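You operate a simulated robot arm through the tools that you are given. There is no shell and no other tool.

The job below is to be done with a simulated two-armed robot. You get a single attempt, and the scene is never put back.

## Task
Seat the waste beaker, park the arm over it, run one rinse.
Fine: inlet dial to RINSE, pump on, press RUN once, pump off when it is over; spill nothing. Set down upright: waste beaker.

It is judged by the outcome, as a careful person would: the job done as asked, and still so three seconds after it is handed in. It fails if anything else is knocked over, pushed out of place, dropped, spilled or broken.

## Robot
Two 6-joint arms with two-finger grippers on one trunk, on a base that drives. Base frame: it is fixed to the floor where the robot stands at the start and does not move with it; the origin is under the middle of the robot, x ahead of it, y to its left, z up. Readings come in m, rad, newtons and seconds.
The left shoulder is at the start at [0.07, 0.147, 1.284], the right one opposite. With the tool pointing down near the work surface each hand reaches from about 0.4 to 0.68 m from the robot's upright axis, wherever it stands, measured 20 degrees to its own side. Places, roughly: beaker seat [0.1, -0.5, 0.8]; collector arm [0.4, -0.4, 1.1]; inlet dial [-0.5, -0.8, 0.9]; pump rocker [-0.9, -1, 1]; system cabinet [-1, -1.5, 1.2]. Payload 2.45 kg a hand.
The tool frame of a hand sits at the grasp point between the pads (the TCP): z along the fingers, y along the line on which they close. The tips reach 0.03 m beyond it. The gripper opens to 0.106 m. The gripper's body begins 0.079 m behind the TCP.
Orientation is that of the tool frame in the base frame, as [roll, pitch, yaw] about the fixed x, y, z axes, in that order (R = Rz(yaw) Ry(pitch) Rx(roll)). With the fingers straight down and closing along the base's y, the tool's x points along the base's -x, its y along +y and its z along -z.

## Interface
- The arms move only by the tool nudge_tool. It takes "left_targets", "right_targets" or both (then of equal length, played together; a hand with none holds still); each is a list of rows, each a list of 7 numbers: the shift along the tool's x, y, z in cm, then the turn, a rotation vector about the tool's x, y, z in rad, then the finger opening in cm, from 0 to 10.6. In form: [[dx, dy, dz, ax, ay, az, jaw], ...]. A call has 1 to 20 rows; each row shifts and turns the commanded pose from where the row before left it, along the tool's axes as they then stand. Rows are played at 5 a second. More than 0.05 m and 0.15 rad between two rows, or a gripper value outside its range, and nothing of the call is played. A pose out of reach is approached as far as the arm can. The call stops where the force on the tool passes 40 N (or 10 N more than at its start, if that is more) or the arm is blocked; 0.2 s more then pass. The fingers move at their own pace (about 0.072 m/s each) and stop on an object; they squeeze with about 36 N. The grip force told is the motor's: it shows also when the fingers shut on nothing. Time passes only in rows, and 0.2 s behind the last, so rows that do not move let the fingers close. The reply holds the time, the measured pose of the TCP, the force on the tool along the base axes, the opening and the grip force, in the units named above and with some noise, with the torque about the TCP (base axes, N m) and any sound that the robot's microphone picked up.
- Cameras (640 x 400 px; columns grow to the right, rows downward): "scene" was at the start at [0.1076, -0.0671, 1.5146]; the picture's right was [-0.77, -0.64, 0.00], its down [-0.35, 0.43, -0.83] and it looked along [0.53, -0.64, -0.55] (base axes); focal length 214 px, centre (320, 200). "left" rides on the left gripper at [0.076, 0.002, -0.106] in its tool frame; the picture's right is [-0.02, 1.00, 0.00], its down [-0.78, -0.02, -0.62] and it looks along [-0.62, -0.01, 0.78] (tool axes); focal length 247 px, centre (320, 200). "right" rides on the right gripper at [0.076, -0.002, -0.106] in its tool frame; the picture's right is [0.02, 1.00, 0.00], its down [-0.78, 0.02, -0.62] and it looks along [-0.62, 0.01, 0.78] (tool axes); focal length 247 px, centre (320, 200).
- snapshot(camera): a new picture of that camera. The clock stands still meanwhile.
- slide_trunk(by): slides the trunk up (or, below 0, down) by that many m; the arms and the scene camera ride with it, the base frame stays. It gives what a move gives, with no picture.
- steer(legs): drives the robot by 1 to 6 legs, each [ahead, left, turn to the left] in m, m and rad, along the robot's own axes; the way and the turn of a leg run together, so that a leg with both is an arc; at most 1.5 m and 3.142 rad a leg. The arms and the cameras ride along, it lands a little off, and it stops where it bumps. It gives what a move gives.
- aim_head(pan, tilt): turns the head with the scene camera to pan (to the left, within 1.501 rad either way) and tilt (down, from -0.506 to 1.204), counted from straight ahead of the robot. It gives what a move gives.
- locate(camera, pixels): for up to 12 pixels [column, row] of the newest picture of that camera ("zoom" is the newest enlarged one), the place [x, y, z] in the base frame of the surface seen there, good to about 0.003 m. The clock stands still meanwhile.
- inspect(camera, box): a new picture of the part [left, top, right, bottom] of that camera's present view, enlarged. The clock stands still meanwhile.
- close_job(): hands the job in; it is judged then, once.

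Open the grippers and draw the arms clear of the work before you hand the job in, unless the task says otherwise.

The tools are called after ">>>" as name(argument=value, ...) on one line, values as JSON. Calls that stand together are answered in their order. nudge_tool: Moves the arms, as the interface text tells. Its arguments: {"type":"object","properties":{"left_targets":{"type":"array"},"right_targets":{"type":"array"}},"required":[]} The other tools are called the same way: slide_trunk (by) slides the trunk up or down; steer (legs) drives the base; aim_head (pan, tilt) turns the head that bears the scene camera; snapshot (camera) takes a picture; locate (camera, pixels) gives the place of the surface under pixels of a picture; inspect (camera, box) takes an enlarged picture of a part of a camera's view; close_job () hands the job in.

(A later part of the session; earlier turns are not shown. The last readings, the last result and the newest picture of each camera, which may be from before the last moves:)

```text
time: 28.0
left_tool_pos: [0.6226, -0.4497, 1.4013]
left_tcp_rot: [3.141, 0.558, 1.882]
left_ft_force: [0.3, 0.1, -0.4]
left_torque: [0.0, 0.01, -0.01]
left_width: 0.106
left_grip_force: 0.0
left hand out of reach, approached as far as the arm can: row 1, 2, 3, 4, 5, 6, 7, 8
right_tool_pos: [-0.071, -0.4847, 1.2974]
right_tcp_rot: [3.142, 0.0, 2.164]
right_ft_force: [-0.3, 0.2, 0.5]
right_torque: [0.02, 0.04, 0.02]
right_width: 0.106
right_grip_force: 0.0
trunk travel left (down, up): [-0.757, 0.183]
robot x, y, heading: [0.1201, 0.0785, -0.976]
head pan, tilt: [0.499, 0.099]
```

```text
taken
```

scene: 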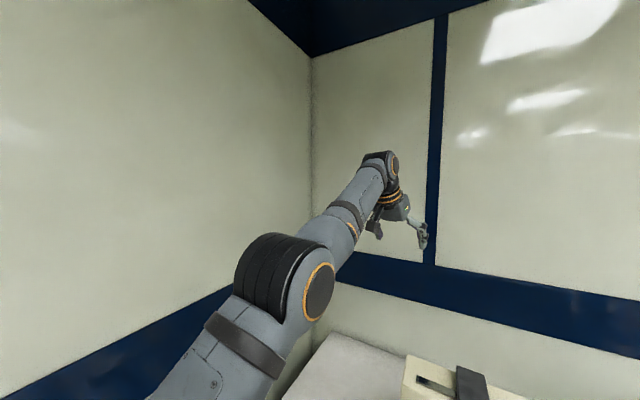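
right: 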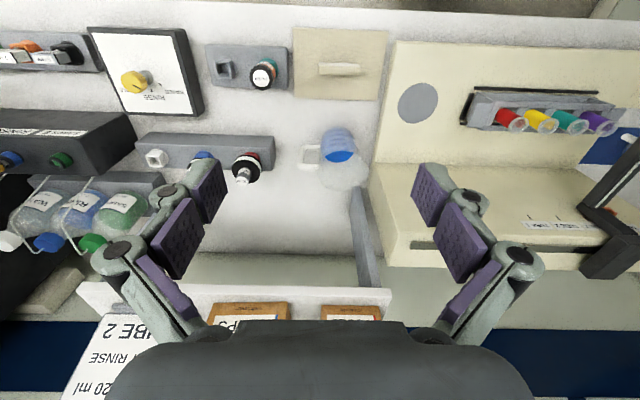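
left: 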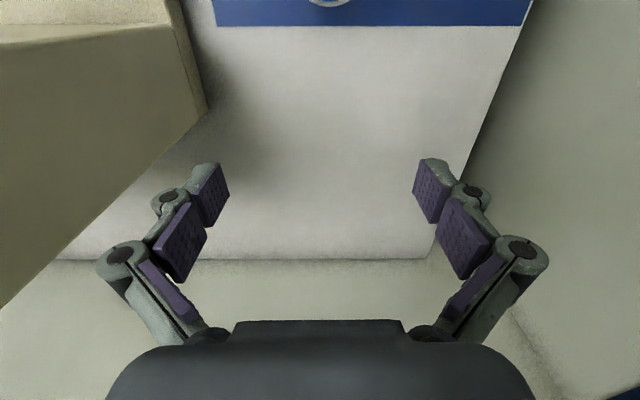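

Still at the stretch limit. I'll go back to the low spot beside the collector (forearm level there, so wrist has freedom) and try the flexing tilt there. First undo the tilt and move left at height.

>>> nudge_tool(left_targets=[[0, 0, 0, 0, 0.14, 0, 10.6], [0, 0, 0, 0, 0.14, 0, 10.6], [0, 0, 0, 0, 0.14, 0, 10.6], [0, 0, 0, 0, 0.14, 0, 10.6], [0, 4, 0, 0, 0, 0, 10.6], [0, 4, 0, 0, 0, 0, 10.6], [0, 4, 0, 0, 0, 0, 10.6], [0, 3, 0, 0, 0, 0, 10.6], [0, 0, 0, 0, 0, 0, 10.6]])

>>> aim_head(pan=0.3, tilt=0.7)

>>> snapshot(camera="scene")

>>> snapshot(camera="left")

```text
time: 30.0
left_tool_pos: [0.7123, -0.2978, 1.3338]
left_tcp_rot: [3.139, 0.074, 1.886]
left_ft_force: [-0.6, 0.4, -0.5]
left_torque: [-0.02, -0.02, 0.02]
left_width: 0.1059
left_grip_force: 0.0
left hand out of reach, approached as far as the arm can: row 1, 2, 3, 4, 5, 6, 7, 8
right_tool_pos: [-0.0719, -0.4852, 1.2972]
right_tcp_rot: [-3.141, 0.0, 2.164]
right_ft_force: [0.9, 0.3, -0.4]
right_torque: [0.02, -0.02, -0.02]
right_width: 0.1061
right_grip_force: 0.0
trunk travel left (down, up): [-0.757, 0.183]
robot x, y, heading: [0.1184, 0.0781, -0.977]
head pan, tilt: [0.499, 0.099]
```

```text
time: 31.0
left_tool_pos: [0.7122, -0.2977, 1.3332]
left_tcp_rot: [3.138, 0.075, 1.885]
left_ft_force: [-0.5, 0.6, -0.4]
left_torque: [-0.02, -0.01, 0.02]
left_width: 0.1059
left_grip_force: 0.1
right_tool_pos: [-0.0712, -0.4839, 1.2973]
right_tcp_rot: [3.141, 0.001, 2.163]
right_ft_force: [1.1, 1.0, -0.7]
right_torque: [-0.01, -0.01, -0.04]
right_width: 0.1059
right_grip_force: 0.1
trunk travel left (down, up): [-0.757, 0.183]
robot x, y, heading: [0.1205, 0.078, -0.982]
head pan, tilt: [0.3, 0.7]
```

```text
taken
```

scene: 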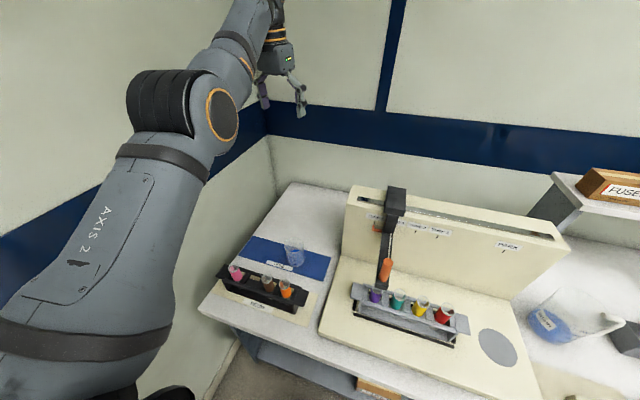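

```text
taken
```

left: 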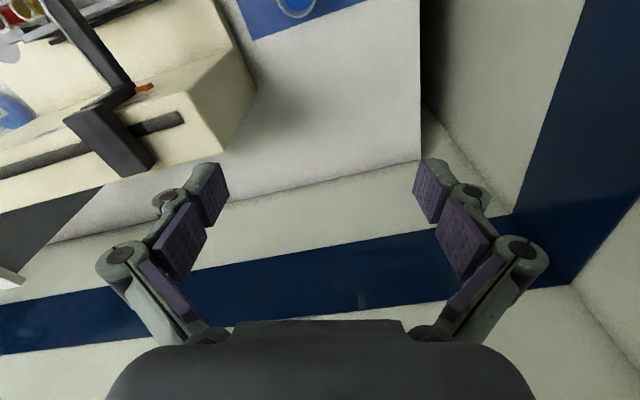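

Hand is now left of the collector (d≈0.64). I lower straight to about 1.03, well above the beaker (top ≈0.88), then try pulling back together with a flexing tilt.

>>> nudge_tool(left_targets=[[0, 0, 4, 0, 0, 0, 10.6], [0, 0, 4, 0, 0, 0, 10.6], [0, 0, 4, 0, 0, 0, 10.6], [0, 0, 4, 0, 0, 0, 10.6], [0, 0, 4, 0, 0, 0, 10.6], [0, 0, 4, 0, 0, 0, 10.6], [0, 0, 3, 0, 0, 0, 10.6], [0, 0, 0, 0, 0, 0, 10.6]])

>>> nudge_tool(left_targets=[[4, 0, 0, 0, 0.14, 0, 10.6], [4, 0, 0, 0, 0.14, 0, 10.6], [3, 0, 0, 0, 0, 0, 10.6], [0, 0, 0, 0, 0, 0, 10.6]])

```text
time: 32.8
left_tool_pos: [0.7455, -0.3482, 1.0752]
left_tcp_rot: [3.14, 0.075, 1.885]
left_ft_force: [0.2, 0.6, 0.2]
left_torque: [-0.01, 0.02, 0.01]
left_width: 0.1061
left_grip_force: 0.1
left hand out of reach, approached as far as the arm can: row 1, 2, 3, 4, 6
right_tool_pos: [-0.0716, -0.4854, 1.2976]
right_tcp_rot: [-3.141, 0.0, 2.163]
right_ft_force: [-0.8, -1.0, 0.4]
right_torque: [-0.01, 0.01, -0.03]
right_width: 0.1062
right_grip_force: 0.0
trunk travel left (down, up): [-0.757, 0.183]
robot x, y, heading: [0.1197, 0.0791, -0.974]
head pan, tilt: [0.3, 0.7]
```

```text
time: 33.8
left_tool_pos: [0.7399, -0.2755, 1.0811]
left_tcp_rot: [3.14, -0.207, 1.884]
left_ft_force: [-0.4, 0.7, -0.7]
left_torque: [-0.01, 0.03, 0.0]
left_width: 0.106
left_grip_force: 0.1
left hand out of reach, approached as far as the arm can: row 1, 2, 3
right_tool_pos: [-0.0713, -0.4837, 1.2965]
right_tcp_rot: [-3.141, -0.001, 2.165]
right_ft_force: [-0.8, -0.2, 0.3]
right_torque: [0.01, 0.01, -0.03]
right_width: 0.1059
right_grip_force: 0.1
trunk travel left (down, up): [-0.757, 0.183]
robot x, y, heading: [0.1166, 0.0749, -0.976]
head pan, tilt: [0.3, 0.7]
```

Tilt worked but the elbow remained straight. I try the opposite tilt with a pull back.

>>> nudge_tool(left_targets=[[4, 0, 0, 0, -0.14, 0, 10.6], [4, 0, 0, 0, -0.14, 0, 10.6], [3, 0, 0, 0, 0, 0, 10.6], [3, 0, 0, 0, 0, 0, 10.6], [0, 0, 0, 0, 0, 0, 10.6]])

```text
time: 35.0
left_tool_pos: [0.8289, -0.2572, 1.0953]
left_tcp_rot: [3.141, 0.075, 1.885]
left_ft_force: [-0.3, 0.3, -0.8]
left_torque: [-0.02, 0.0, -0.01]
left_width: 0.106
left_grip_force: 0.0
left hand out of reach, approached as far as the arm can: row 1, 2, 3, 4
right_tool_pos: [-0.0709, -0.485, 1.2972]
right_tcp_rot: [-3.141, 0.001, 2.165]
right_ft_force: [0.2, -0.1, -0.2]
right_torque: [0.01, -0.01, 0.01]
right_width: 0.1059
right_grip_force: 0.1
trunk travel left (down, up): [-0.757, 0.183]
robot x, y, heading: [0.1169, 0.0797, -0.977]
head pan, tilt: [0.3, 0.7]
```

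The left elbow stays locked straight. I check whether the right arm behaves normally with a small back-and-down move in free air (its hand is at z≈1.30, over the seat area).

>>> nudge_tool(right_targets=[[3, 0, 0, 0, 0, 0, 10.6], [0, 0, 3, 0, 0, 0, 10.6], [0, 3, 0, 0, 0, 0, 10.6], [0, 0, 0, 0, 0, 0, 10.6]])

```text
time: 36.0
left_tool_pos: [0.828, -0.2582, 1.096]
left_tcp_rot: [3.14, 0.072, 1.885]
left_ft_force: [0.1, 0.2, 0.6]
left_torque: [0.0, -0.02, 0.01]
left_width: 0.1059
left_grip_force: 0.1
right_tool_pos: [-0.047, -0.457, 1.2821]
right_tcp_rot: [-3.14, -0.002, 2.165]
right_ft_force: [0.4, 0.0, -0.1]
right_torque: [-0.01, 0.02, -0.02]
right_width: 0.1062
right_grip_force: 0.0
right hand out of reach, approached as far as the arm can: row 1, 2
trunk travel left (down, up): [-0.757, 0.183]
robot x, y, heading: [0.117, 0.0758, -0.981]
head pan, tilt: [0.3, 0.7]
```

The right arm too is limited at this height (too near for its wrist when so high). I lower it by 16 cm in the free air over the bench front to see if it frees up.

>>> nudge_tool(right_targets=[[0, 0, 4, 0, 0, 0, 10.6], [0, 0, 4, 0, 0, 0, 10.6], [0, 0, 4, 0, 0, 0, 10.6], [0, 0, 4, 0, 0, 0, 10.6], [0, 0, 0, 0, 0, 0, 10.6]])

```text
time: 37.2
left_tool_pos: [0.8288, -0.258, 1.096]
left_tcp_rot: [3.141, 0.073, 1.885]
left_ft_force: [-0.6, 0.8, -0.1]
left_torque: [-0.04, 0.04, 0.0]
left_width: 0.1058
left_grip_force: 0.0
right_tool_pos: [-0.0005, -0.4797, 1.1381]
right_tcp_rot: [-3.14, 0.0, 2.165]
right_ft_force: [-0.9, 0.4, 0.2]
right_torque: [-0.04, -0.01, 0.0]
right_width: 0.106
right_grip_force: 0.1
right hand out of reach, approached as far as the arm can: row 1, 2, 3, 4
trunk travel left (down, up): [-0.757, 0.183]
robot x, y, heading: [0.1165, 0.0832, -0.978]
head pan, tilt: [0.3, 0.7]
```

It slides while lowering. I look at the right arm's posture.

>>> aim_head(pan=-0.5, tilt=0.6)

>>> snapshot(camera="scene")

```text
time: 38.4
left_tool_pos: [0.8278, -0.258, 1.0961]
left_tcp_rot: [3.139, 0.075, 1.886]
left_ft_force: [-0.5, 0.0, -0.6]
left_torque: [0.02, -0.03, -0.01]
left_width: 0.106
left_grip_force: 0.0
right_tool_pos: [-0.0003, -0.4802, 1.1381]
right_tcp_rot: [3.141, 0.002, 2.164]
right_ft_force: [0.2, -0.2, 0.3]
right_torque: [0.0, -0.01, 0.03]
right_width: 0.1061
right_grip_force: 0.0
trunk travel left (down, up): [-0.757, 0.183]
robot x, y, heading: [0.116, 0.0805, -0.977]
head pan, tilt: [-0.499, 0.6]
```

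```text
taken
```

scene: 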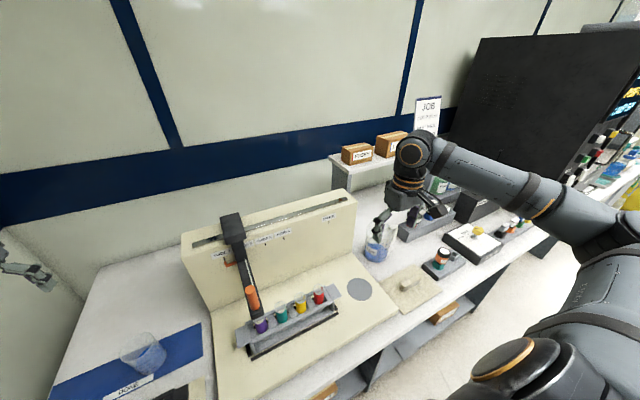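

The right arm's elbow is folded out to the right. I try moving it forward and to the left towards its comfortable zone.

>>> nudge_tool(right_targets=[[-2, 2, 0, 0, 0, 0, 10.6], [-2, 2, 0, 0, 0, 0, 10.6], [0, 3, 0, 0, 0, 0, 10.6], [0, 3, 0, 0, 0, 0, 10.6], [0, 0, 0, 0, 0, 0, 10.6]])

```text
time: 39.6
left_tool_pos: [0.8281, -0.2583, 1.096]
left_tcp_rot: [3.14, 0.072, 1.885]
left_ft_force: [-0.2, -0.1, -0.1]
left_torque: [0.01, 0.01, 0.01]
left_width: 0.1061
left_grip_force: 0.1
right_tool_pos: [0.0951, -0.4574, 1.1368]
right_tcp_rot: [3.138, 0.004, 2.163]
right_ft_force: [-0.5, -0.3, 0.2]
right_torque: [0.04, 0.01, 0.01]
right_width: 0.106
right_grip_force: 0.1
right hand out of reach, approached as far as the arm can: row 4
trunk travel left (down, up): [-0.757, 0.183]
robot x, y, heading: [0.1217, 0.0756, -0.981]
head pan, tilt: [-0.499, 0.6]
```

The right arm moves outward freely; only its inner limit was binding. To free the left elbow I want its bend plane, so I locate the right arm's elbow and wrist to mirror it.

>>> snapshot(camera="scene")

>>> inspect(camera="scene", box=[380, 120, 640, 400])

>>> locate(camera="scene", pixels=[[412, 155], [480, 175], [560, 210], [610, 230], [625, 280], [580, 330], [510, 355], [500, 390]])

```text
taken
```

scene: 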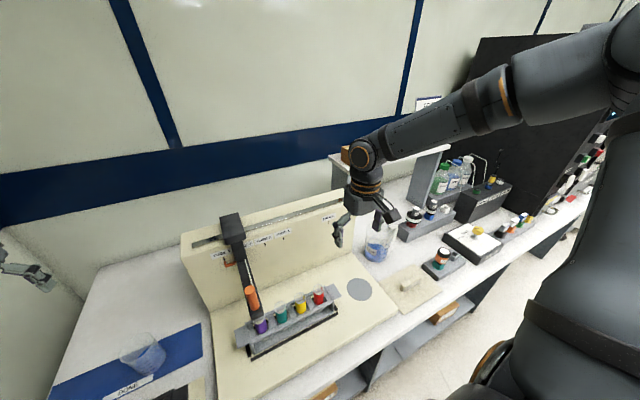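

```text
1.43 times, centred on (510, 260) of scene
```

zoom: 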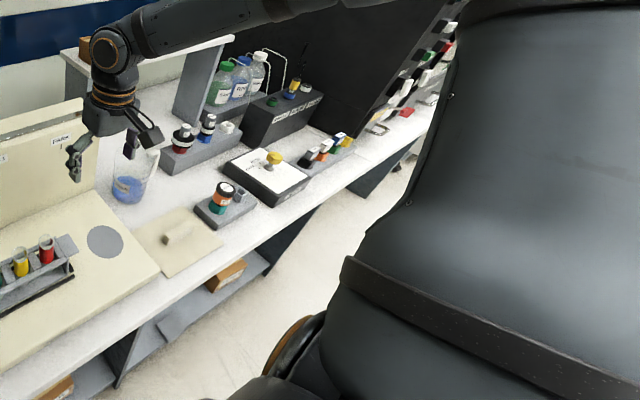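

```text
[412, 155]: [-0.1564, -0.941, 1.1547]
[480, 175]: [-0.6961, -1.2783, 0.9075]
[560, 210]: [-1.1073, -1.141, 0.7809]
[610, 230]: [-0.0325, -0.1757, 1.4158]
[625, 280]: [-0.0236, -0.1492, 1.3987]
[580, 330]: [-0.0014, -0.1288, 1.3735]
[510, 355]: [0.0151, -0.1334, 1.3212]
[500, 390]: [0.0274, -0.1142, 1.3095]
```

The right elbow bends up-and-out, so for the left the flexing rotation is a mix of pitch and yaw. One more attempt at freeing the left elbow with that combination.

>>> nudge_tool(left_targets=[[2, -1, 1, 0, 0.1, 0.1, 10.6], [2, -1, 1, 0, 0.1, 0.1, 10.6], [3, 0, 0, 0, 0, 0, 10.6], [3, 0, 0, 0, 0, 0, 10.6], [0, 0, 0, 0, 0, 0, 10.6]])

>>> aim_head(pan=0.4, tilt=0.6)

>>> snapshot(camera="scene")

```text
time: 40.8
left_tool_pos: [0.8324, -0.1997, 1.0831]
left_tcp_rot: [-3.139, -0.127, 1.683]
left_ft_force: [0.1, -0.3, -0.4]
left_torque: [0.01, 0.0, 0.02]
left_width: 0.1061
left_grip_force: 0.1
left hand out of reach, approached as far as the arm can: row 1, 2, 3, 4
right_tool_pos: [0.0937, -0.4579, 1.1366]
right_tcp_rot: [3.14, 0.001, 2.166]
right_ft_force: [-0.3, 0.0, 1.0]
right_torque: [0.0, 0.01, 0.0]
right_width: 0.1058
right_grip_force: 0.1
trunk travel left (down, up): [-0.757, 0.183]
robot x, y, heading: [0.1171, 0.0763, -0.979]
head pan, tilt: [-0.499, 0.6]
```

```text
time: 42.0
left_tool_pos: [0.8334, -0.1993, 1.084]
left_tcp_rot: [-3.139, -0.126, 1.683]
left_ft_force: [-0.1, -0.6, 0.9]
left_torque: [0.03, -0.01, -0.01]
left_width: 0.1057
left_grip_force: 0.0
right_tool_pos: [0.094, -0.4587, 1.1372]
right_tcp_rot: [3.139, 0.002, 2.164]
right_ft_force: [0.8, 0.2, 0.8]
right_torque: [0.04, -0.01, -0.02]
right_width: 0.1059
right_grip_force: 0.0
trunk travel left (down, up): [-0.757, 0.183]
robot x, y, heading: [0.1173, 0.0766, -0.978]
head pan, tilt: [0.4, 0.6]
```

```text
taken
```

scene: 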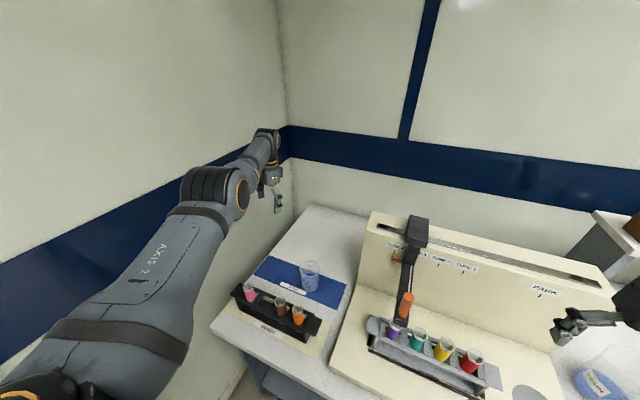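

The left arm stays straight as a pole; I'll park it out of the way and work with the right arm. Raise it, straighten its yaw, and swing it to the right, to about straight ahead of its shoulder.

>>> nudge_tool(left_targets=[[0, 0, -4, 0, -0.06, 0, 10.6], [0, 0, -4, 0, -0.06, 0, 10.6], [0, 0, -4, 0, 0, 0, 10.6], [0, 0, -4, 0, 0, 0, 10.6], [0, 0, -4, 0, 0, 0, 10.6], [0, 0, -4, 0, 0, 0, 10.6], [0, 0, 0, 0, 0, -0.12, 10.6], [0, 0, 0, 0, 0, -0.12, 10.6], [0, 0, 0, 0, 0, -0.12, 10.6], [0, 0, 0, 0, 0, -0.12, 10.6], [0, -4, 0, 0, 0, 0, 10.6], [0, -4, 0, 0, 0, 0, 10.6], [0, -4, 0, 0, 0, 0, 10.6], [0, -4, 0, 0, 0, 0, 10.6], [0, 0, 0, 0, 0, 0, 10.6]])

```text
time: 45.2
left_tool_pos: [0.6905, -0.3014, 1.3195]
left_tcp_rot: [3.142, 0.001, 2.167]
left_ft_force: [-0.4, 0.5, 0.4]
left_torque: [0.0, 0.0, 0.04]
left_width: 0.106
left_grip_force: 0.1
left hand out of reach, approached as far as the arm can: row 1, 3, 4, 5, 6, 11, 12, 13, 14
right_tool_pos: [0.094, -0.4571, 1.1378]
right_tcp_rot: [3.14, 0.002, 2.164]
right_ft_force: [1.0, -1.0, 0.4]
right_torque: [-0.04, 0.04, 0.02]
right_width: 0.106
right_grip_force: 0.1
trunk travel left (down, up): [-0.757, 0.183]
robot x, y, heading: [0.1191, 0.0803, -0.977]
head pan, tilt: [0.4, 0.6]
```

Left hand is parked high at z≈1.32 near lateral 0.26. Now I raise the right hand to about 1.22 (clear of the carriage top at 1.115) before sidestepping left.

>>> nudge_tool(right_targets=[[-3, 0, -3, 0, 0, 0, 10.6], [-3, 0, -3, 0, 0, 0, 10.6], [-2, 0, -3, 0, 0, 0, 10.6], [0, 0, 0, 0, 0, 0, 10.6]])

>>> steer(legs=[[0, 0.2, -0.012]])

>>> aim_head(pan=0.0, tilt=0.8)

>>> snapshot(camera="scene")

```text
time: 46.2
left_tool_pos: [0.6905, -0.3015, 1.3198]
left_tcp_rot: [3.14, 0.001, 2.165]
left_ft_force: [0.2, 0.3, -0.5]
left_torque: [0.0, -0.01, -0.02]
left_width: 0.1059
left_grip_force: 0.1
right_tool_pos: [0.0695, -0.5163, 1.2165]
right_tcp_rot: [3.139, 0.0, 2.163]
right_ft_force: [-0.6, -0.9, 0.0]
right_torque: [0.02, 0.03, -0.01]
right_width: 0.1059
right_grip_force: 0.0
right hand out of reach, approached as far as the arm can: row 1, 2, 3
trunk travel left (down, up): [-0.757, 0.183]
robot x, y, heading: [0.1183, 0.0775, -0.981]
head pan, tilt: [0.4, 0.6]
```

```text
time: 47.4
left_tool_pos: [0.7711, -0.1947, 1.3211]
left_tcp_rot: [3.14, 0.002, 2.331]
left_ft_force: [0.3, 0.8, 0.6]
left_torque: [0.01, 0.03, -0.01]
left_width: 0.1061
left_grip_force: 0.0
right_tool_pos: [0.194, -0.5087, 1.2166]
right_tcp_rot: [3.14, 0.002, 2.333]
right_ft_force: [0.4, 0.5, 0.6]
right_torque: [0.0, 0.02, -0.01]
right_width: 0.1062
right_grip_force: 0.1
trunk travel left (down, up): [-0.757, 0.183]
robot x, y, heading: [0.143, 0.0791, -0.806]
head pan, tilt: [0.4, 0.6]
stopped in leg 1: the robot was blocked; the commanded pose is now the measured one
```

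```text
time: 48.3
left_tool_pos: [0.7752, -0.1965, 1.3196]
left_tcp_rot: [-3.141, 0.001, 2.332]
left_ft_force: [0.3, -0.3, -0.3]
left_torque: [0.0, 0.02, -0.01]
left_width: 0.1058
left_grip_force: 0.1
right_tool_pos: [0.199, -0.5109, 1.216]
right_tcp_rot: [-3.141, -0.001, 2.332]
right_ft_force: [0.9, -0.7, -0.3]
right_torque: [0.01, 0.02, 0.0]
right_width: 0.1061
right_grip_force: 0.1
trunk travel left (down, up): [-0.757, 0.183]
robot x, y, heading: [0.1441, 0.0796, -0.813]
head pan, tilt: [0.0, 0.799]
```

```text
taken
```

scene: 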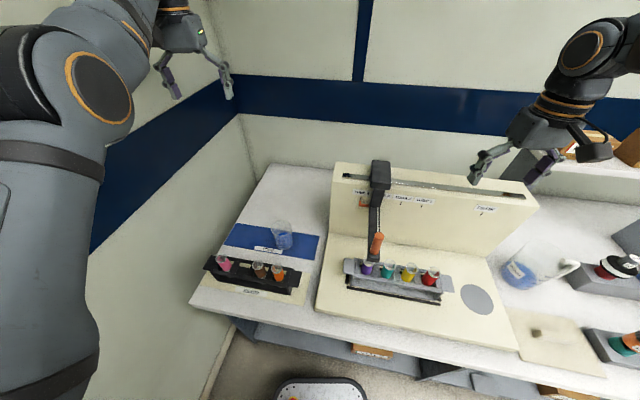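

The base was blocked after 3 cm and turned to heading -0.81. I look left and down to see what it hit.

>>> aim_head(pan=1.2, tilt=1.0)

>>> snapshot(camera="scene")

>>> aim_head(pan=0.7, tilt=1.2)

>>> snapshot(camera="scene")

```text
time: 49.7
left_tool_pos: [0.7724, -0.1952, 1.32]
left_tcp_rot: [3.139, -0.001, 2.332]
left_ft_force: [-0.1, 0.0, -0.8]
left_torque: [0.02, 0.04, 0.0]
left_width: 0.106
left_grip_force: 0.1
right_tool_pos: [0.1969, -0.5109, 1.2158]
right_tcp_rot: [-3.142, -0.001, 2.334]
right_ft_force: [-0.5, -0.8, -0.3]
right_torque: [-0.01, -0.01, 0.02]
right_width: 0.1059
right_grip_force: 0.0
trunk travel left (down, up): [-0.757, 0.183]
robot x, y, heading: [0.1384, 0.0834, -0.805]
head pan, tilt: [1.201, 1.0]
```

```text
taken
```

scene: 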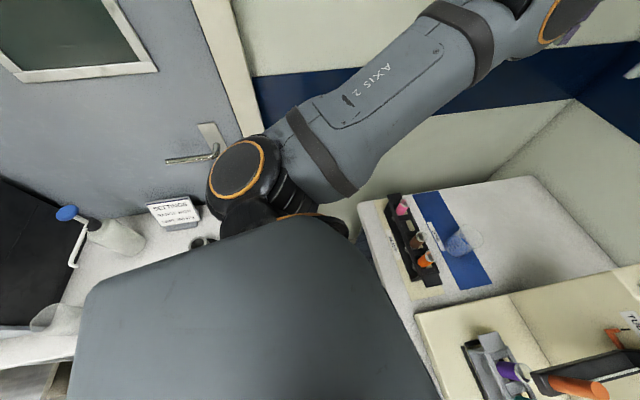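

```text
time: 50.6
left_tool_pos: [0.7737, -0.1962, 1.3196]
left_tcp_rot: [3.141, 0.0, 2.332]
left_ft_force: [0.0, -0.2, -0.8]
left_torque: [-0.03, 0.02, 0.02]
left_width: 0.1061
left_grip_force: 0.1
right_tool_pos: [0.1969, -0.5093, 1.2163]
right_tcp_rot: [3.141, 0.0, 2.333]
right_ft_force: [0.8, -0.5, 0.6]
right_torque: [-0.02, -0.03, 0.02]
right_width: 0.1061
right_grip_force: 0.1
trunk travel left (down, up): [-0.757, 0.183]
robot x, y, heading: [0.1394, 0.0864, -0.806]
head pan, tilt: [0.7, 1.201]
```

```text
taken
```

scene: 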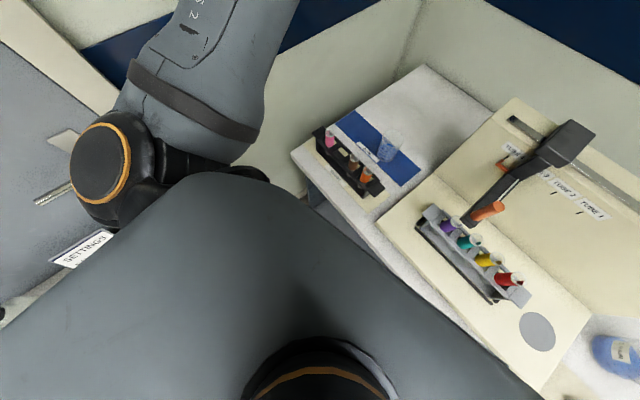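

There is another bench on my left with a SETTINGS card and a squeeze bottle; that is probably what the base touched. I read the card and locate the bench edge.

>>> aim_head(pan=1.5, tilt=0.75)

>>> snapshot(camera="scene")

>>> inspect(camera="scene", box=[180, 120, 420, 300])

```text
time: 51.7
left_tool_pos: [0.7739, -0.1963, 1.3211]
left_tcp_rot: [3.14, 0.0, 2.332]
left_ft_force: [-0.7, -0.2, -0.4]
left_torque: [0.02, 0.0, 0.01]
left_width: 0.1061
left_grip_force: 0.0
right_tool_pos: [0.1967, -0.5105, 1.2157]
right_tcp_rot: [-3.141, -0.001, 2.334]
right_ft_force: [0.4, 0.3, -0.8]
right_torque: [-0.01, 0.03, 0.01]
right_width: 0.1062
right_grip_force: 0.0
trunk travel left (down, up): [-0.757, 0.183]
robot x, y, heading: [0.144, 0.0802, -0.808]
head pan, tilt: [1.499, 0.75]
```

```text
taken
```

scene: 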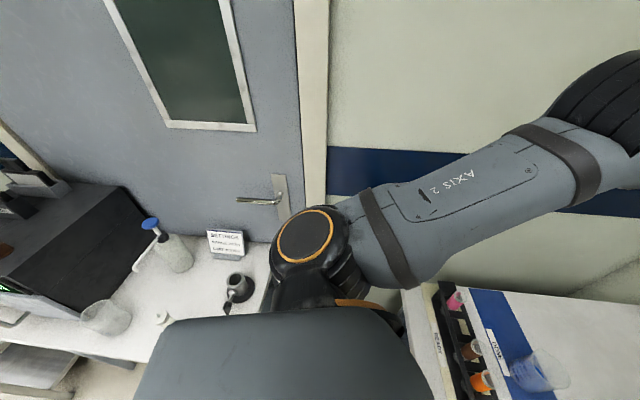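

```text
2.22 times, centred on (300, 210) of scene
```

zoom: 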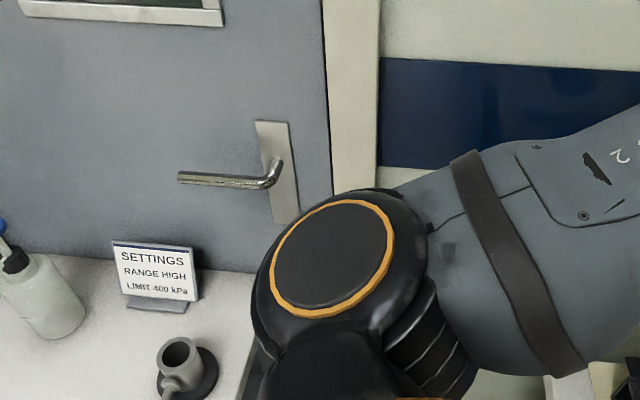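

I locate the side bench's edge and its items.

>>> locate(camera="scene", pixels=[[262, 298], [250, 255], [262, 262], [150, 340], [40, 320], [237, 285], [225, 245], [210, 305], [100, 318], [170, 258]])

```text
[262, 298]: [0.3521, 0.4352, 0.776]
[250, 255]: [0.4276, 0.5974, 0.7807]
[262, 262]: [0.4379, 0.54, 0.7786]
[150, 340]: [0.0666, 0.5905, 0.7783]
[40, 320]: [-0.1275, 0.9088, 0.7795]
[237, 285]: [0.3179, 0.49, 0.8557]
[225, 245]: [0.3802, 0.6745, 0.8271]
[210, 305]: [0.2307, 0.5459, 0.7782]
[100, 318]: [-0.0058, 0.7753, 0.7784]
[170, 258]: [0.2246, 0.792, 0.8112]
```

A corner of the side bench ((0.35,0.44)) blocks sidestepping. From here I can instead turn left toward the beaker; first I swing the left hand inward so it won't meet the wall.

>>> nudge_tool(left_targets=[[0, -4, 0, 0, 0, 0, 10.6], [0, -4, 0, 0, 0, 0, 10.6], [0, -4, 0, 0, 0, 0, 10.6], [0, -4, 0, 0, 0, 0, 10.6], [0, -4, 0, 0, 0, 0, 10.6], [0, 0, 0, 0, 0, 0, 10.6]])

>>> steer(legs=[[0, 0, 0.36]])

>>> aim_head(pan=0, tilt=0.8)

>>> snapshot(camera="scene")

```text
time: 53.1
left_tool_pos: [0.6214, -0.3223, 1.3116]
left_tcp_rot: [3.141, 0.003, 2.332]
left_ft_force: [-0.5, 0.5, -0.3]
left_torque: [-0.02, 0.02, 0.01]
left_width: 0.1059
left_grip_force: 0.0
left hand out of reach, approached as far as the arm can: row 1, 3, 4, 5
right_tool_pos: [0.1974, -0.5094, 1.2167]
right_tcp_rot: [3.142, -0.001, 2.334]
right_ft_force: [0.0, 0.0, 0.3]
right_torque: [0.01, -0.02, 0.0]
right_width: 0.1062
right_grip_force: 0.0
trunk travel left (down, up): [-0.757, 0.183]
robot x, y, heading: [0.1393, 0.0832, -0.808]
head pan, tilt: [1.499, 0.75]
```

```text
time: 54.6
left_tool_pos: [0.7314, -0.1298, 1.3119]
left_tcp_rot: [3.14, 0.004, 2.692]
left_ft_force: [-0.2, -0.3, -1.0]
left_torque: [0.06, -0.02, -0.02]
left_width: 0.1061
left_grip_force: 0.1
right_tool_pos: [0.4014, -0.455, 1.2168]
right_tcp_rot: [3.141, -0.001, 2.693]
right_ft_force: [-0.3, -0.6, -0.2]
right_torque: [0.0, -0.04, 0.05]
right_width: 0.1062
right_grip_force: 0.1
trunk travel left (down, up): [-0.757, 0.183]
robot x, y, heading: [0.1431, 0.0845, -0.455]
head pan, tilt: [1.499, 0.75]
```

```text
time: 56.2
left_tool_pos: [0.733, -0.1293, 1.311]
left_tcp_rot: [3.141, 0.003, 2.692]
left_ft_force: [-0.4, 0.3, 0.7]
left_torque: [0.0, 0.02, -0.01]
left_width: 0.1058
left_grip_force: 0.1
right_tool_pos: [0.4027, -0.4523, 1.2159]
right_tcp_rot: [-3.14, -0.001, 2.693]
right_ft_force: [0.0, 0.7, 0.3]
right_torque: [-0.01, 0.02, 0.01]
right_width: 0.106
right_grip_force: 0.1
trunk travel left (down, up): [-0.757, 0.183]
robot x, y, heading: [0.1446, 0.0855, -0.45]
head pan, tilt: [0.0, 0.799]
```

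```text
taken
```

scene: 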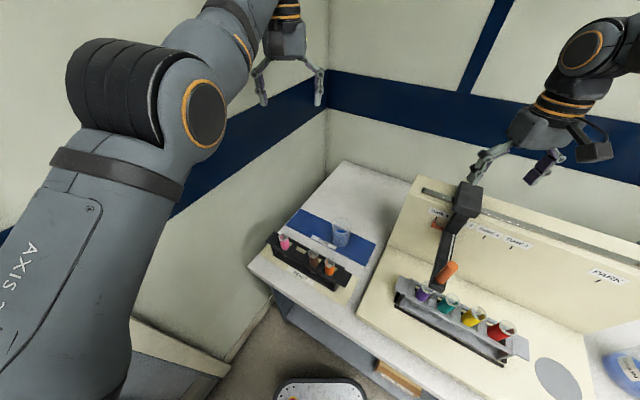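

The turn succeeded without touching anything. I shift the left hand 8 cm left for clearance, then bring the right hand at height over towards the beaker (robot frame: forward 0.13, left 0.3).

>>> nudge_tool(left_targets=[[0, 4, 0, 0, 0, 0, 10.6], [0, 4, 0, 0, 0, 0, 10.6], [0, 0, 0, 0, 0, 0, 10.6]])

>>> nudge_tool(right_targets=[[-2, 4, 0, 0, 0, 0, 10.6], [-2, 4, 0, 0, 0, 0, 10.6], [-2, 4, 0, 0, 0, 0, 10.6], [-2, 4, 0, 0, 0, 0, 10.6], [-1, 4, 0, 0, 0, 0, 10.6], [0, 0, 0, 0, 0, 0, 10.6]])

>>> snapshot(camera="right")

>>> snapshot(camera="scene")

```text
time: 57.0
left_tool_pos: [0.7774, -0.0662, 1.3142]
left_tcp_rot: [3.14, 0.001, 2.691]
left_ft_force: [-0.7, -0.3, 0.3]
left_torque: [0.02, -0.06, 0.0]
left_width: 0.1059
left_grip_force: 0.0
left hand out of reach, approached as far as the arm can: row 1, 2
right_tool_pos: [0.4011, -0.4543, 1.2159]
right_tcp_rot: [3.14, -0.001, 2.693]
right_ft_force: [-0.7, -0.6, -0.7]
right_torque: [0.04, -0.04, -0.01]
right_width: 0.1061
right_grip_force: 0.0
trunk travel left (down, up): [-0.757, 0.183]
robot x, y, heading: [0.144, 0.0841, -0.449]
head pan, tilt: [0.0, 0.799]
```

```text
time: 58.4
left_tool_pos: [0.7775, -0.0652, 1.3134]
left_tcp_rot: [3.14, 0.002, 2.69]
left_ft_force: [-0.1, -0.1, 0.0]
left_torque: [-0.02, 0.01, 0.03]
left_width: 0.1061
left_grip_force: 0.1
right_tool_pos: [0.3908, -0.3981, 1.1807]
right_tcp_rot: [3.141, 0.001, 2.693]
right_ft_force: [0.2, -0.6, -0.3]
right_torque: [0.0, 0.0, 0.02]
right_width: 0.1061
right_grip_force: 0.0
right hand out of reach, approached as far as the arm can: row 1, 2, 3, 4, 5
trunk travel left (down, up): [-0.757, 0.183]
robot x, y, heading: [0.1418, 0.0821, -0.448]
head pan, tilt: [0.0, 0.799]
```

```text
taken
```

right: 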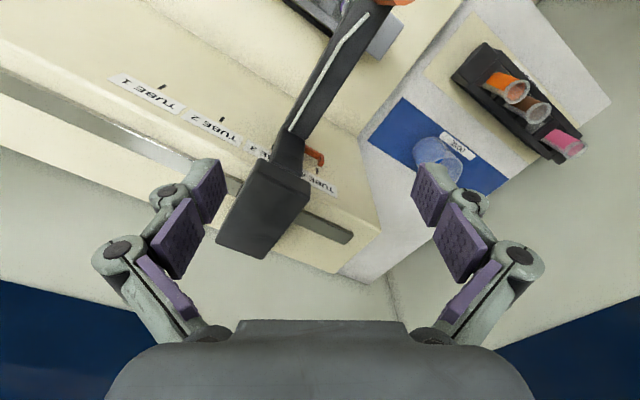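

```text
taken
```

scene: 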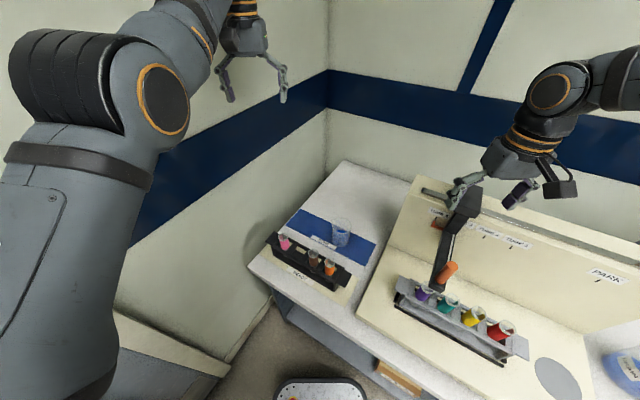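

The right hand slid down and back instead of moving left - at this height the arms are cramped; reach is only promised near the work surface. I look closely at the arms' structure before choosing another posture.

>>> inspect(camera="scene", box=[440, 40, 640, 240])

>>> locate(camera="scene", pixels=[[551, 91], [541, 130], [519, 157], [620, 75], [600, 65], [468, 195], [470, 215], [635, 90]])

>>> aim_head(pan=-0.9, tilt=0.3)

>>> snapshot(camera="scene")

```text
2.00 times, centred on (540, 140) of scene
```

zoom: 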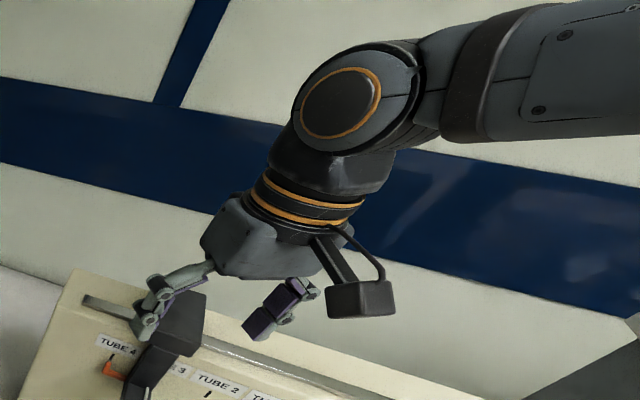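

```text
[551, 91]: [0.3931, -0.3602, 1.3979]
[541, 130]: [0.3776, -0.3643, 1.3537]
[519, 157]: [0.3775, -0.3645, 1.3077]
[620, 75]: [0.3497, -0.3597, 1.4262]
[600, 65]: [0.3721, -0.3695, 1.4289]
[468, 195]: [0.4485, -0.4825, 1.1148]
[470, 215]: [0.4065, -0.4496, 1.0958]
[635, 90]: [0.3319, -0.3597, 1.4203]
```

```text
time: 59.6
left_tool_pos: [0.7773, -0.066, 1.3134]
left_tcp_rot: [-3.141, 0.0, 2.691]
left_ft_force: [0.0, 0.0, 0.1]
left_torque: [-0.02, 0.03, 0.01]
left_width: 0.1062
left_grip_force: 0.1
right_tool_pos: [0.3902, -0.3984, 1.1797]
right_tcp_rot: [3.14, 0.001, 2.692]
right_ft_force: [-0.6, 0.9, -0.8]
right_torque: [0.0, -0.02, -0.02]
right_width: 0.106
right_grip_force: 0.0
trunk travel left (down, up): [-0.757, 0.183]
robot x, y, heading: [0.1414, 0.0802, -0.45]
head pan, tilt: [-0.901, 0.3]
```

```text
taken
```

scene: 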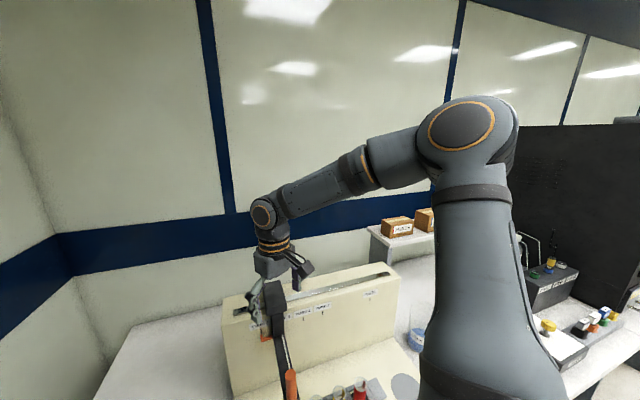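

This is a standard 6R arm (shoulder, elbow, forearm roll, wrist bend, flange). I locate points along the right arm to get its exact posture.

>>> locate(camera="scene", pixels=[[463, 125], [263, 214], [330, 185], [400, 160], [480, 200], [480, 300], [440, 385], [520, 385], [505, 160], [478, 345]])

>>> aim_head(pan=-1.3, tilt=0.9)

>>> snapshot(camera="scene")

```text
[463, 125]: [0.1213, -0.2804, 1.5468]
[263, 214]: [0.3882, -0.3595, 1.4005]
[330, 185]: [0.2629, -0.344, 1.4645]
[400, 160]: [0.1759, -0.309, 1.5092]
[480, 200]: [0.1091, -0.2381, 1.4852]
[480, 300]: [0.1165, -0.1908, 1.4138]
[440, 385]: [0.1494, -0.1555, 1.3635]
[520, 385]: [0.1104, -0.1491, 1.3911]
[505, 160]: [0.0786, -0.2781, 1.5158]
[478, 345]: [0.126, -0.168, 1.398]
```

```text
time: 60.6
left_tool_pos: [0.7777, -0.0662, 1.3141]
left_tcp_rot: [3.14, 0.001, 2.692]
left_ft_force: [0.1, 0.4, -0.1]
left_torque: [-0.01, 0.0, 0.02]
left_width: 0.1059
left_grip_force: 0.0
right_tool_pos: [0.3901, -0.3979, 1.1805]
right_tcp_rot: [3.139, 0.002, 2.693]
right_ft_force: [0.1, -0.4, 0.3]
right_torque: [0.02, 0.04, -0.03]
right_width: 0.106
right_grip_force: 0.2
trunk travel left (down, up): [-0.757, 0.183]
robot x, y, heading: [0.1445, 0.084, -0.449]
head pan, tilt: [-1.3, 0.901]
```

```text
taken
```

scene: 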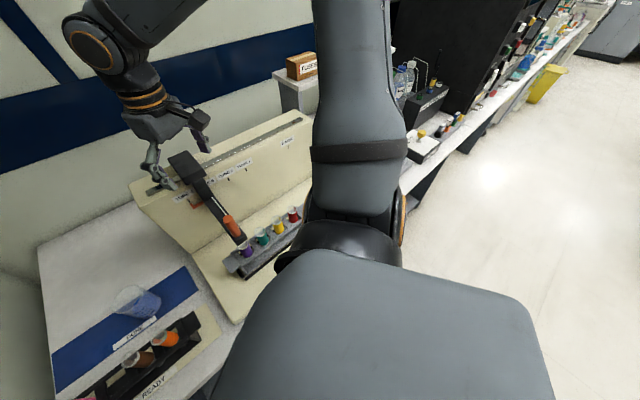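

I infer the shoulder's first axis points forward and about 20° outward, so hands are only free well below shoulder height. For the left arm the elbow axis is then (pitch and yaw of opposite sign); I try that rotation combined with a pull back, both signs, in free air.

>>> nudge_tool(left_targets=[[3, 0, 0, 0.03, 0.09, -0.09, 10.6], [3, 0, 0, 0.03, 0.09, -0.09, 10.6], [0, 0, 0, 0, 0, 0, 10.6]])

>>> nudge_tool(left_targets=[[3, 0, 0, -0.03, -0.09, 0.09, 10.6], [3, 0, 0, -0.03, -0.09, 0.09, 10.6], [0, 0, 0, 0, 0, 0, 10.6]])

```text
time: 61.4
left_tool_pos: [0.7776, -0.0645, 1.3131]
left_tcp_rot: [-3.141, -0.002, 2.693]
left_ft_force: [0.3, 0.2, -0.6]
left_torque: [0.01, 0.01, -0.03]
left_width: 0.1058
left_grip_force: 0.0
left hand out of reach, approached as far as the arm can: row 1, 2
right_tool_pos: [0.3889, -0.3983, 1.1803]
right_tcp_rot: [3.139, 0.002, 2.694]
right_ft_force: [-0.4, -0.8, -0.9]
right_torque: [0.01, -0.04, -0.01]
right_width: 0.106
right_grip_force: 0.0
trunk travel left (down, up): [-0.757, 0.183]
robot x, y, heading: [0.1419, 0.0806, -0.453]
head pan, tilt: [-1.3, 0.901]
```

```text
time: 62.2
left_tool_pos: [0.794, -0.0815, 1.3504]
left_tcp_rot: [3.066, 0.171, 2.505]
left_ft_force: [-0.4, -0.6, 0.7]
left_torque: [0.01, 0.01, -0.01]
left_width: 0.1059
left_grip_force: 0.0
left hand out of reach, approached as far as the arm can: row 1, 2
right_tool_pos: [0.3916, -0.3977, 1.1796]
right_tcp_rot: [3.14, 0.0, 2.693]
right_ft_force: [0.0, 0.7, 0.3]
right_torque: [-0.01, 0.0, -0.02]
right_width: 0.1059
right_grip_force: 0.1
trunk travel left (down, up): [-0.757, 0.183]
robot x, y, heading: [0.1449, 0.0883, -0.448]
head pan, tilt: [-1.3, 0.901]
```

The second tilt released the wrist a little. Now I try pulling straight back with that slack.

>>> nudge_tool(left_targets=[[0, 0, 0, 0, -0.14, 0, 10.6], [0, 0, 0, 0, -0.14, 0, 10.6], [4, 0, 2, 0, 0, 0, 10.6], [4, 0, 2, 0, 0, 0, 10.6], [4, 0, 2, 0, 0, 0, 10.6], [4, 0, 2, 0, 0, 0, 10.6], [0, 0, 0, 0, 0, 0, 10.6]])

```text
time: 63.8
left_tool_pos: [0.8711, -0.1225, 1.303]
left_tcp_rot: [3.06, 0.451, 2.481]
left_ft_force: [0.4, -0.2, -0.6]
left_torque: [0.02, 0.02, -0.04]
left_width: 0.106
left_grip_force: 0.1
left hand out of reach, approached as far as the arm can: row 1, 2, 3, 4, 5, 6
right_tool_pos: [0.3901, -0.399, 1.1798]
right_tcp_rot: [3.138, 0.002, 2.694]
right_ft_force: [-0.8, -0.4, -0.5]
right_torque: [-0.03, 0.0, -0.02]
right_width: 0.1061
right_grip_force: 0.1
trunk travel left (down, up): [-0.757, 0.183]
robot x, y, heading: [0.145, 0.0843, -0.445]
head pan, tilt: [-1.3, 0.901]
```

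The left arm won't bend; I'll leave it as a raised pole and rely on base turns plus the right arm. First restore the left tool upright and swing it right so that a turn to heading ~0 keeps it off the wall.

>>> nudge_tool(left_targets=[[0, 0, -3, 0, 0.14, -0.05, 10.6], [0, 0, -3, 0, 0.14, -0.05, 10.6], [0, 0, -3, 0, 0.1, -0.05, 10.6], [0, -4, -2, 0, 0, -0.05, 10.6], [0, -4, 0, 0, 0, 0, 10.6], [0, -4, 0, 0, 0, 0, 10.6], [0, -4, 0, 0, 0, 0, 10.6], [0, -4, 0, 0, 0, 0, 10.6], [0, -4, 0, 0, 0, 0, 10.6], [0, 0, 0, 0, 0, 0, 10.6]])

```text
time: 66.0
left_tool_pos: [0.6669, -0.1966, 1.3344]
left_tcp_rot: [3.108, 0.082, 2.709]
left_ft_force: [-0.1, -0.6, -0.4]
left_torque: [0.01, 0.01, 0.02]
left_width: 0.106
left_grip_force: 0.0
left hand out of reach, approached as far as the arm can: row 1, 2, 3, 4, 5, 6, 7, 8, 9
right_tool_pos: [0.389, -0.3994, 1.1802]
right_tcp_rot: [3.14, 0.002, 2.693]
right_ft_force: [-0.7, 0.0, -0.4]
right_torque: [0.01, -0.01, 0.0]
right_width: 0.106
right_grip_force: 0.0
trunk travel left (down, up): [-0.757, 0.183]
robot x, y, heading: [0.144, 0.0814, -0.445]
head pan, tilt: [-1.3, 0.901]
```

Left hand is in front now. I turn left 0.42 rad, which carries the right hand (fingertips ~1.15) over to the beaker side.

>>> steer(legs=[[0, 0, 0.42]])

>>> aim_head(pan=-0.5, tilt=0.8)

>>> snapshot(camera="scene")

>>> snapshot(camera="right")

```text
time: 67.7
left_tool_pos: [0.7357, 0.0419, 1.334]
left_tcp_rot: [3.107, 0.085, 3.13]
left_ft_force: [0.0, -1.2, 0.0]
left_torque: [-0.01, 0.02, -0.01]
left_width: 0.1065
left_grip_force: 0.0
right_tool_pos: [0.565, -0.2571, 1.1795]
right_tcp_rot: [3.138, 0.002, 3.116]
right_ft_force: [0.0, -1.2, 0.1]
right_torque: [0.05, 0.0, -0.03]
right_width: 0.1057
right_grip_force: 0.1
trunk travel left (down, up): [-0.757, 0.183]
robot x, y, heading: [0.147, 0.0811, -0.026]
head pan, tilt: [-1.3, 0.901]
```

```text
time: 68.8
left_tool_pos: [0.7353, 0.041, 1.3354]
left_tcp_rot: [3.108, 0.084, 3.13]
left_ft_force: [-0.2, 0.4, -0.5]
left_torque: [-0.02, 0.02, 0.02]
left_width: 0.1059
left_grip_force: 0.1
right_tool_pos: [0.5649, -0.256, 1.1807]
right_tcp_rot: [3.14, 0.002, 3.117]
right_ft_force: [-0.1, 0.6, -0.2]
right_torque: [0.02, 0.0, 0.02]
right_width: 0.1061
right_grip_force: 0.1
trunk travel left (down, up): [-0.757, 0.183]
robot x, y, heading: [0.1456, 0.0806, -0.028]
head pan, tilt: [-0.499, 0.799]
```

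```text
taken
```

scene: 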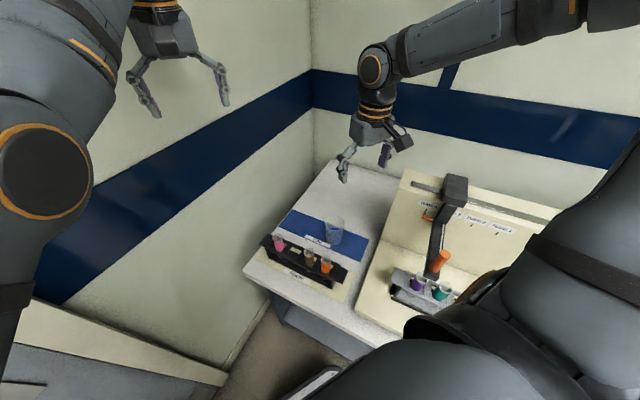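

```text
taken
```

right: 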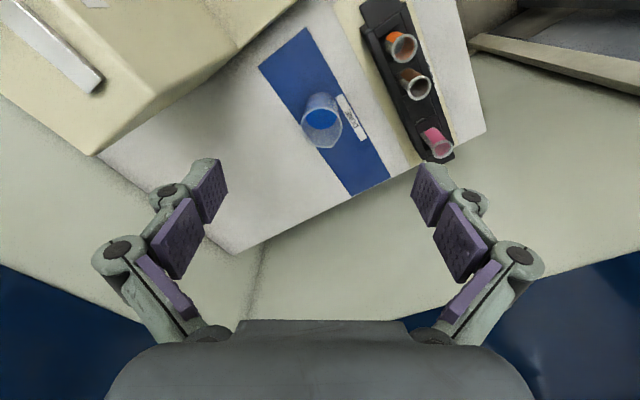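

The right hand is now above the beaker area; the beaker shows at (320,120) in the right picture. I enlarge it and locate its rim and base.

>>> inspect(camera="right", box=[270, 70, 390, 170])

>>> locate(camera="right", pixels=[[302, 122], [342, 122], [320, 146], [322, 100], [320, 118], [310, 97], [335, 97], [358, 118], [270, 55], [375, 185], [290, 130]])

>>> inspect(camera="scene", box=[260, 190, 400, 300])

```text
4.00 times, centred on (330, 120) of right
```

zoom: 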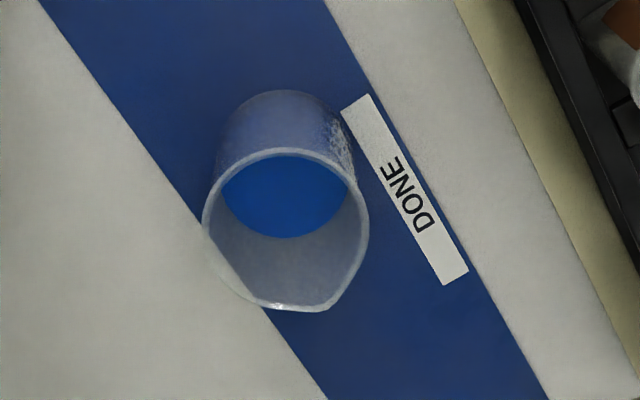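

```text
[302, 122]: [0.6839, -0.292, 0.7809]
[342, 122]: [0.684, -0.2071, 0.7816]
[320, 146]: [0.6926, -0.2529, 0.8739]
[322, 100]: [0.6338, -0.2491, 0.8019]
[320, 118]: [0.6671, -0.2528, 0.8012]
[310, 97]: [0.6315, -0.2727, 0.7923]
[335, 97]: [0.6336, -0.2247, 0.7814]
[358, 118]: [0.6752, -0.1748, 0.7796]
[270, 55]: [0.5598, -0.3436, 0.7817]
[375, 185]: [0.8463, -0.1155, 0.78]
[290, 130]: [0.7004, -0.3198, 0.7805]
```

```text
3.64 times, centred on (330, 245) of scene
```

zoom: 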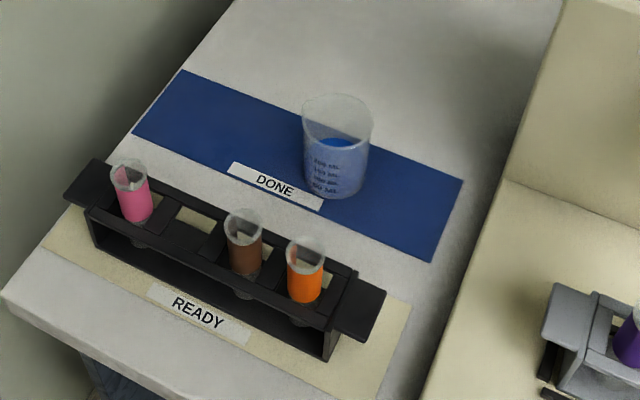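

Rim centre computes to about (0.657,-0.255), diameter 0.072, rim z≈0.874; the liquid is only ~2 cm deep. The hand is 9 cm short of it in x. I lower gently, watching how the arm slides.

>>> nudge_tool(right_targets=[[0, 0.3, 2, 0, 0, 0, 10.6], [0, 0.3, 2, 0, 0, 0, 10.6], [0, 0.3, 2, 0, 0, 0, 10.6], [0, 0.3, 2, 0, 0, 0, 10.6], [0, 0, 0, 0, 0, 0, 10.6]])

```text
time: 70.0
left_tool_pos: [0.7356, 0.0425, 1.3349]
left_tcp_rot: [3.108, 0.083, 3.129]
left_ft_force: [-0.1, -0.6, -1.0]
left_torque: [-0.04, 0.04, 0.01]
left_width: 0.1061
left_grip_force: 0.0
right_tool_pos: [0.5653, -0.2456, 1.1007]
right_tcp_rot: [3.139, 0.001, 3.116]
right_ft_force: [-0.3, -0.7, -0.5]
right_torque: [0.01, -0.04, 0.03]
right_width: 0.1062
right_grip_force: 0.1
trunk travel left (down, up): [-0.757, 0.183]
robot x, y, heading: [0.1425, 0.0832, -0.028]
head pan, tilt: [-0.499, 0.799]
```

It tracked exactly with no flag. Continue down to about 0.98 and forward 4 cm.

>>> nudge_tool(right_targets=[[-1, -0.2, 2, 0, 0, 0, 10.6], [-1, -0.2, 2, 0, 0, 0, 10.6], [-1, -0.2, 2, 0, 0, 0, 10.6], [-1, -0.2, 2, 0, 0, 0, 10.6], [-1, 0, 2, 0, 0, 0, 10.6], [-1, 0, 2, 0, 0, 0, 10.6], [0, 0, 0, 0, 0, 0, 10.6]])

>>> snapshot(camera="right")

```text
time: 71.6
left_tool_pos: [0.7343, 0.0423, 1.3339]
left_tcp_rot: [3.109, 0.084, 3.129]
left_ft_force: [-1.0, -0.3, 0.4]
left_torque: [-0.01, 0.01, 0.0]
left_width: 0.1061
left_grip_force: 0.0
right_tool_pos: [0.5984, -0.28, 0.9822]
right_tcp_rot: [3.138, 0.005, 3.116]
right_ft_force: [0.4, 0.1, 0.5]
right_torque: [-0.02, 0.0, 0.05]
right_width: 0.106
right_grip_force: 0.1
right hand out of reach, approached as far as the arm can: row 2, 3, 4, 5, 6
trunk travel left (down, up): [-0.757, 0.183]
robot x, y, heading: [0.1391, 0.0813, -0.027]
head pan, tilt: [-0.499, 0.799]
```

```text
taken
```

right: 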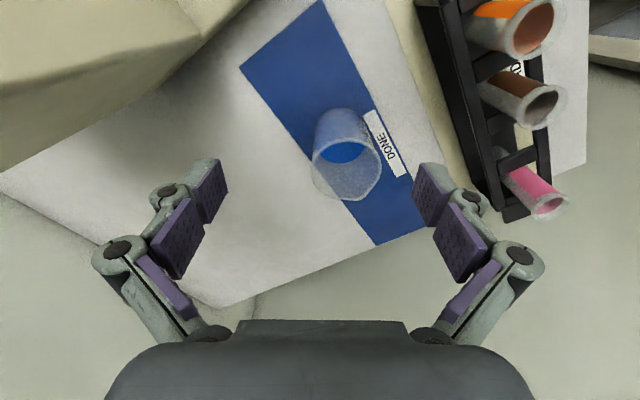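

Going forward-left is blocked again, possibly by a wrist-turn limit rather than position. I test turning the hand's yaw and then moving forward (fingertips 0.95, above the beaker rim 0.874).

>>> nudge_tool(right_targets=[[0, 0, 0, 0, 0, -0.14, 10.6], [0, 0, 0, 0, 0, -0.14, 10.6], [-1, 0, 0, 0, 0, 0, 10.6], [-1, 1, 0, 0, 0, 0, 10.6], [0, 0, 0, 0, 0, 0, 10.6]])

```text
time: 72.8
left_tool_pos: [0.7358, 0.0413, 1.335]
left_tcp_rot: [3.107, 0.084, 3.13]
left_ft_force: [-1.0, 0.0, -0.2]
left_torque: [-0.03, -0.01, -0.02]
left_width: 0.1059
left_grip_force: 0.1
right_tool_pos: [0.6015, -0.2826, 0.9864]
right_tcp_rot: [3.14, 0.004, -2.891]
right_ft_force: [0.2, -0.3, 0.2]
right_torque: [-0.01, 0.0, -0.03]
right_width: 0.1062
right_grip_force: 0.1
right hand out of reach, approached as far as the arm can: row 3, 4
trunk travel left (down, up): [-0.757, 0.183]
robot x, y, heading: [0.145, 0.0838, -0.032]
head pan, tilt: [-0.499, 0.799]
```

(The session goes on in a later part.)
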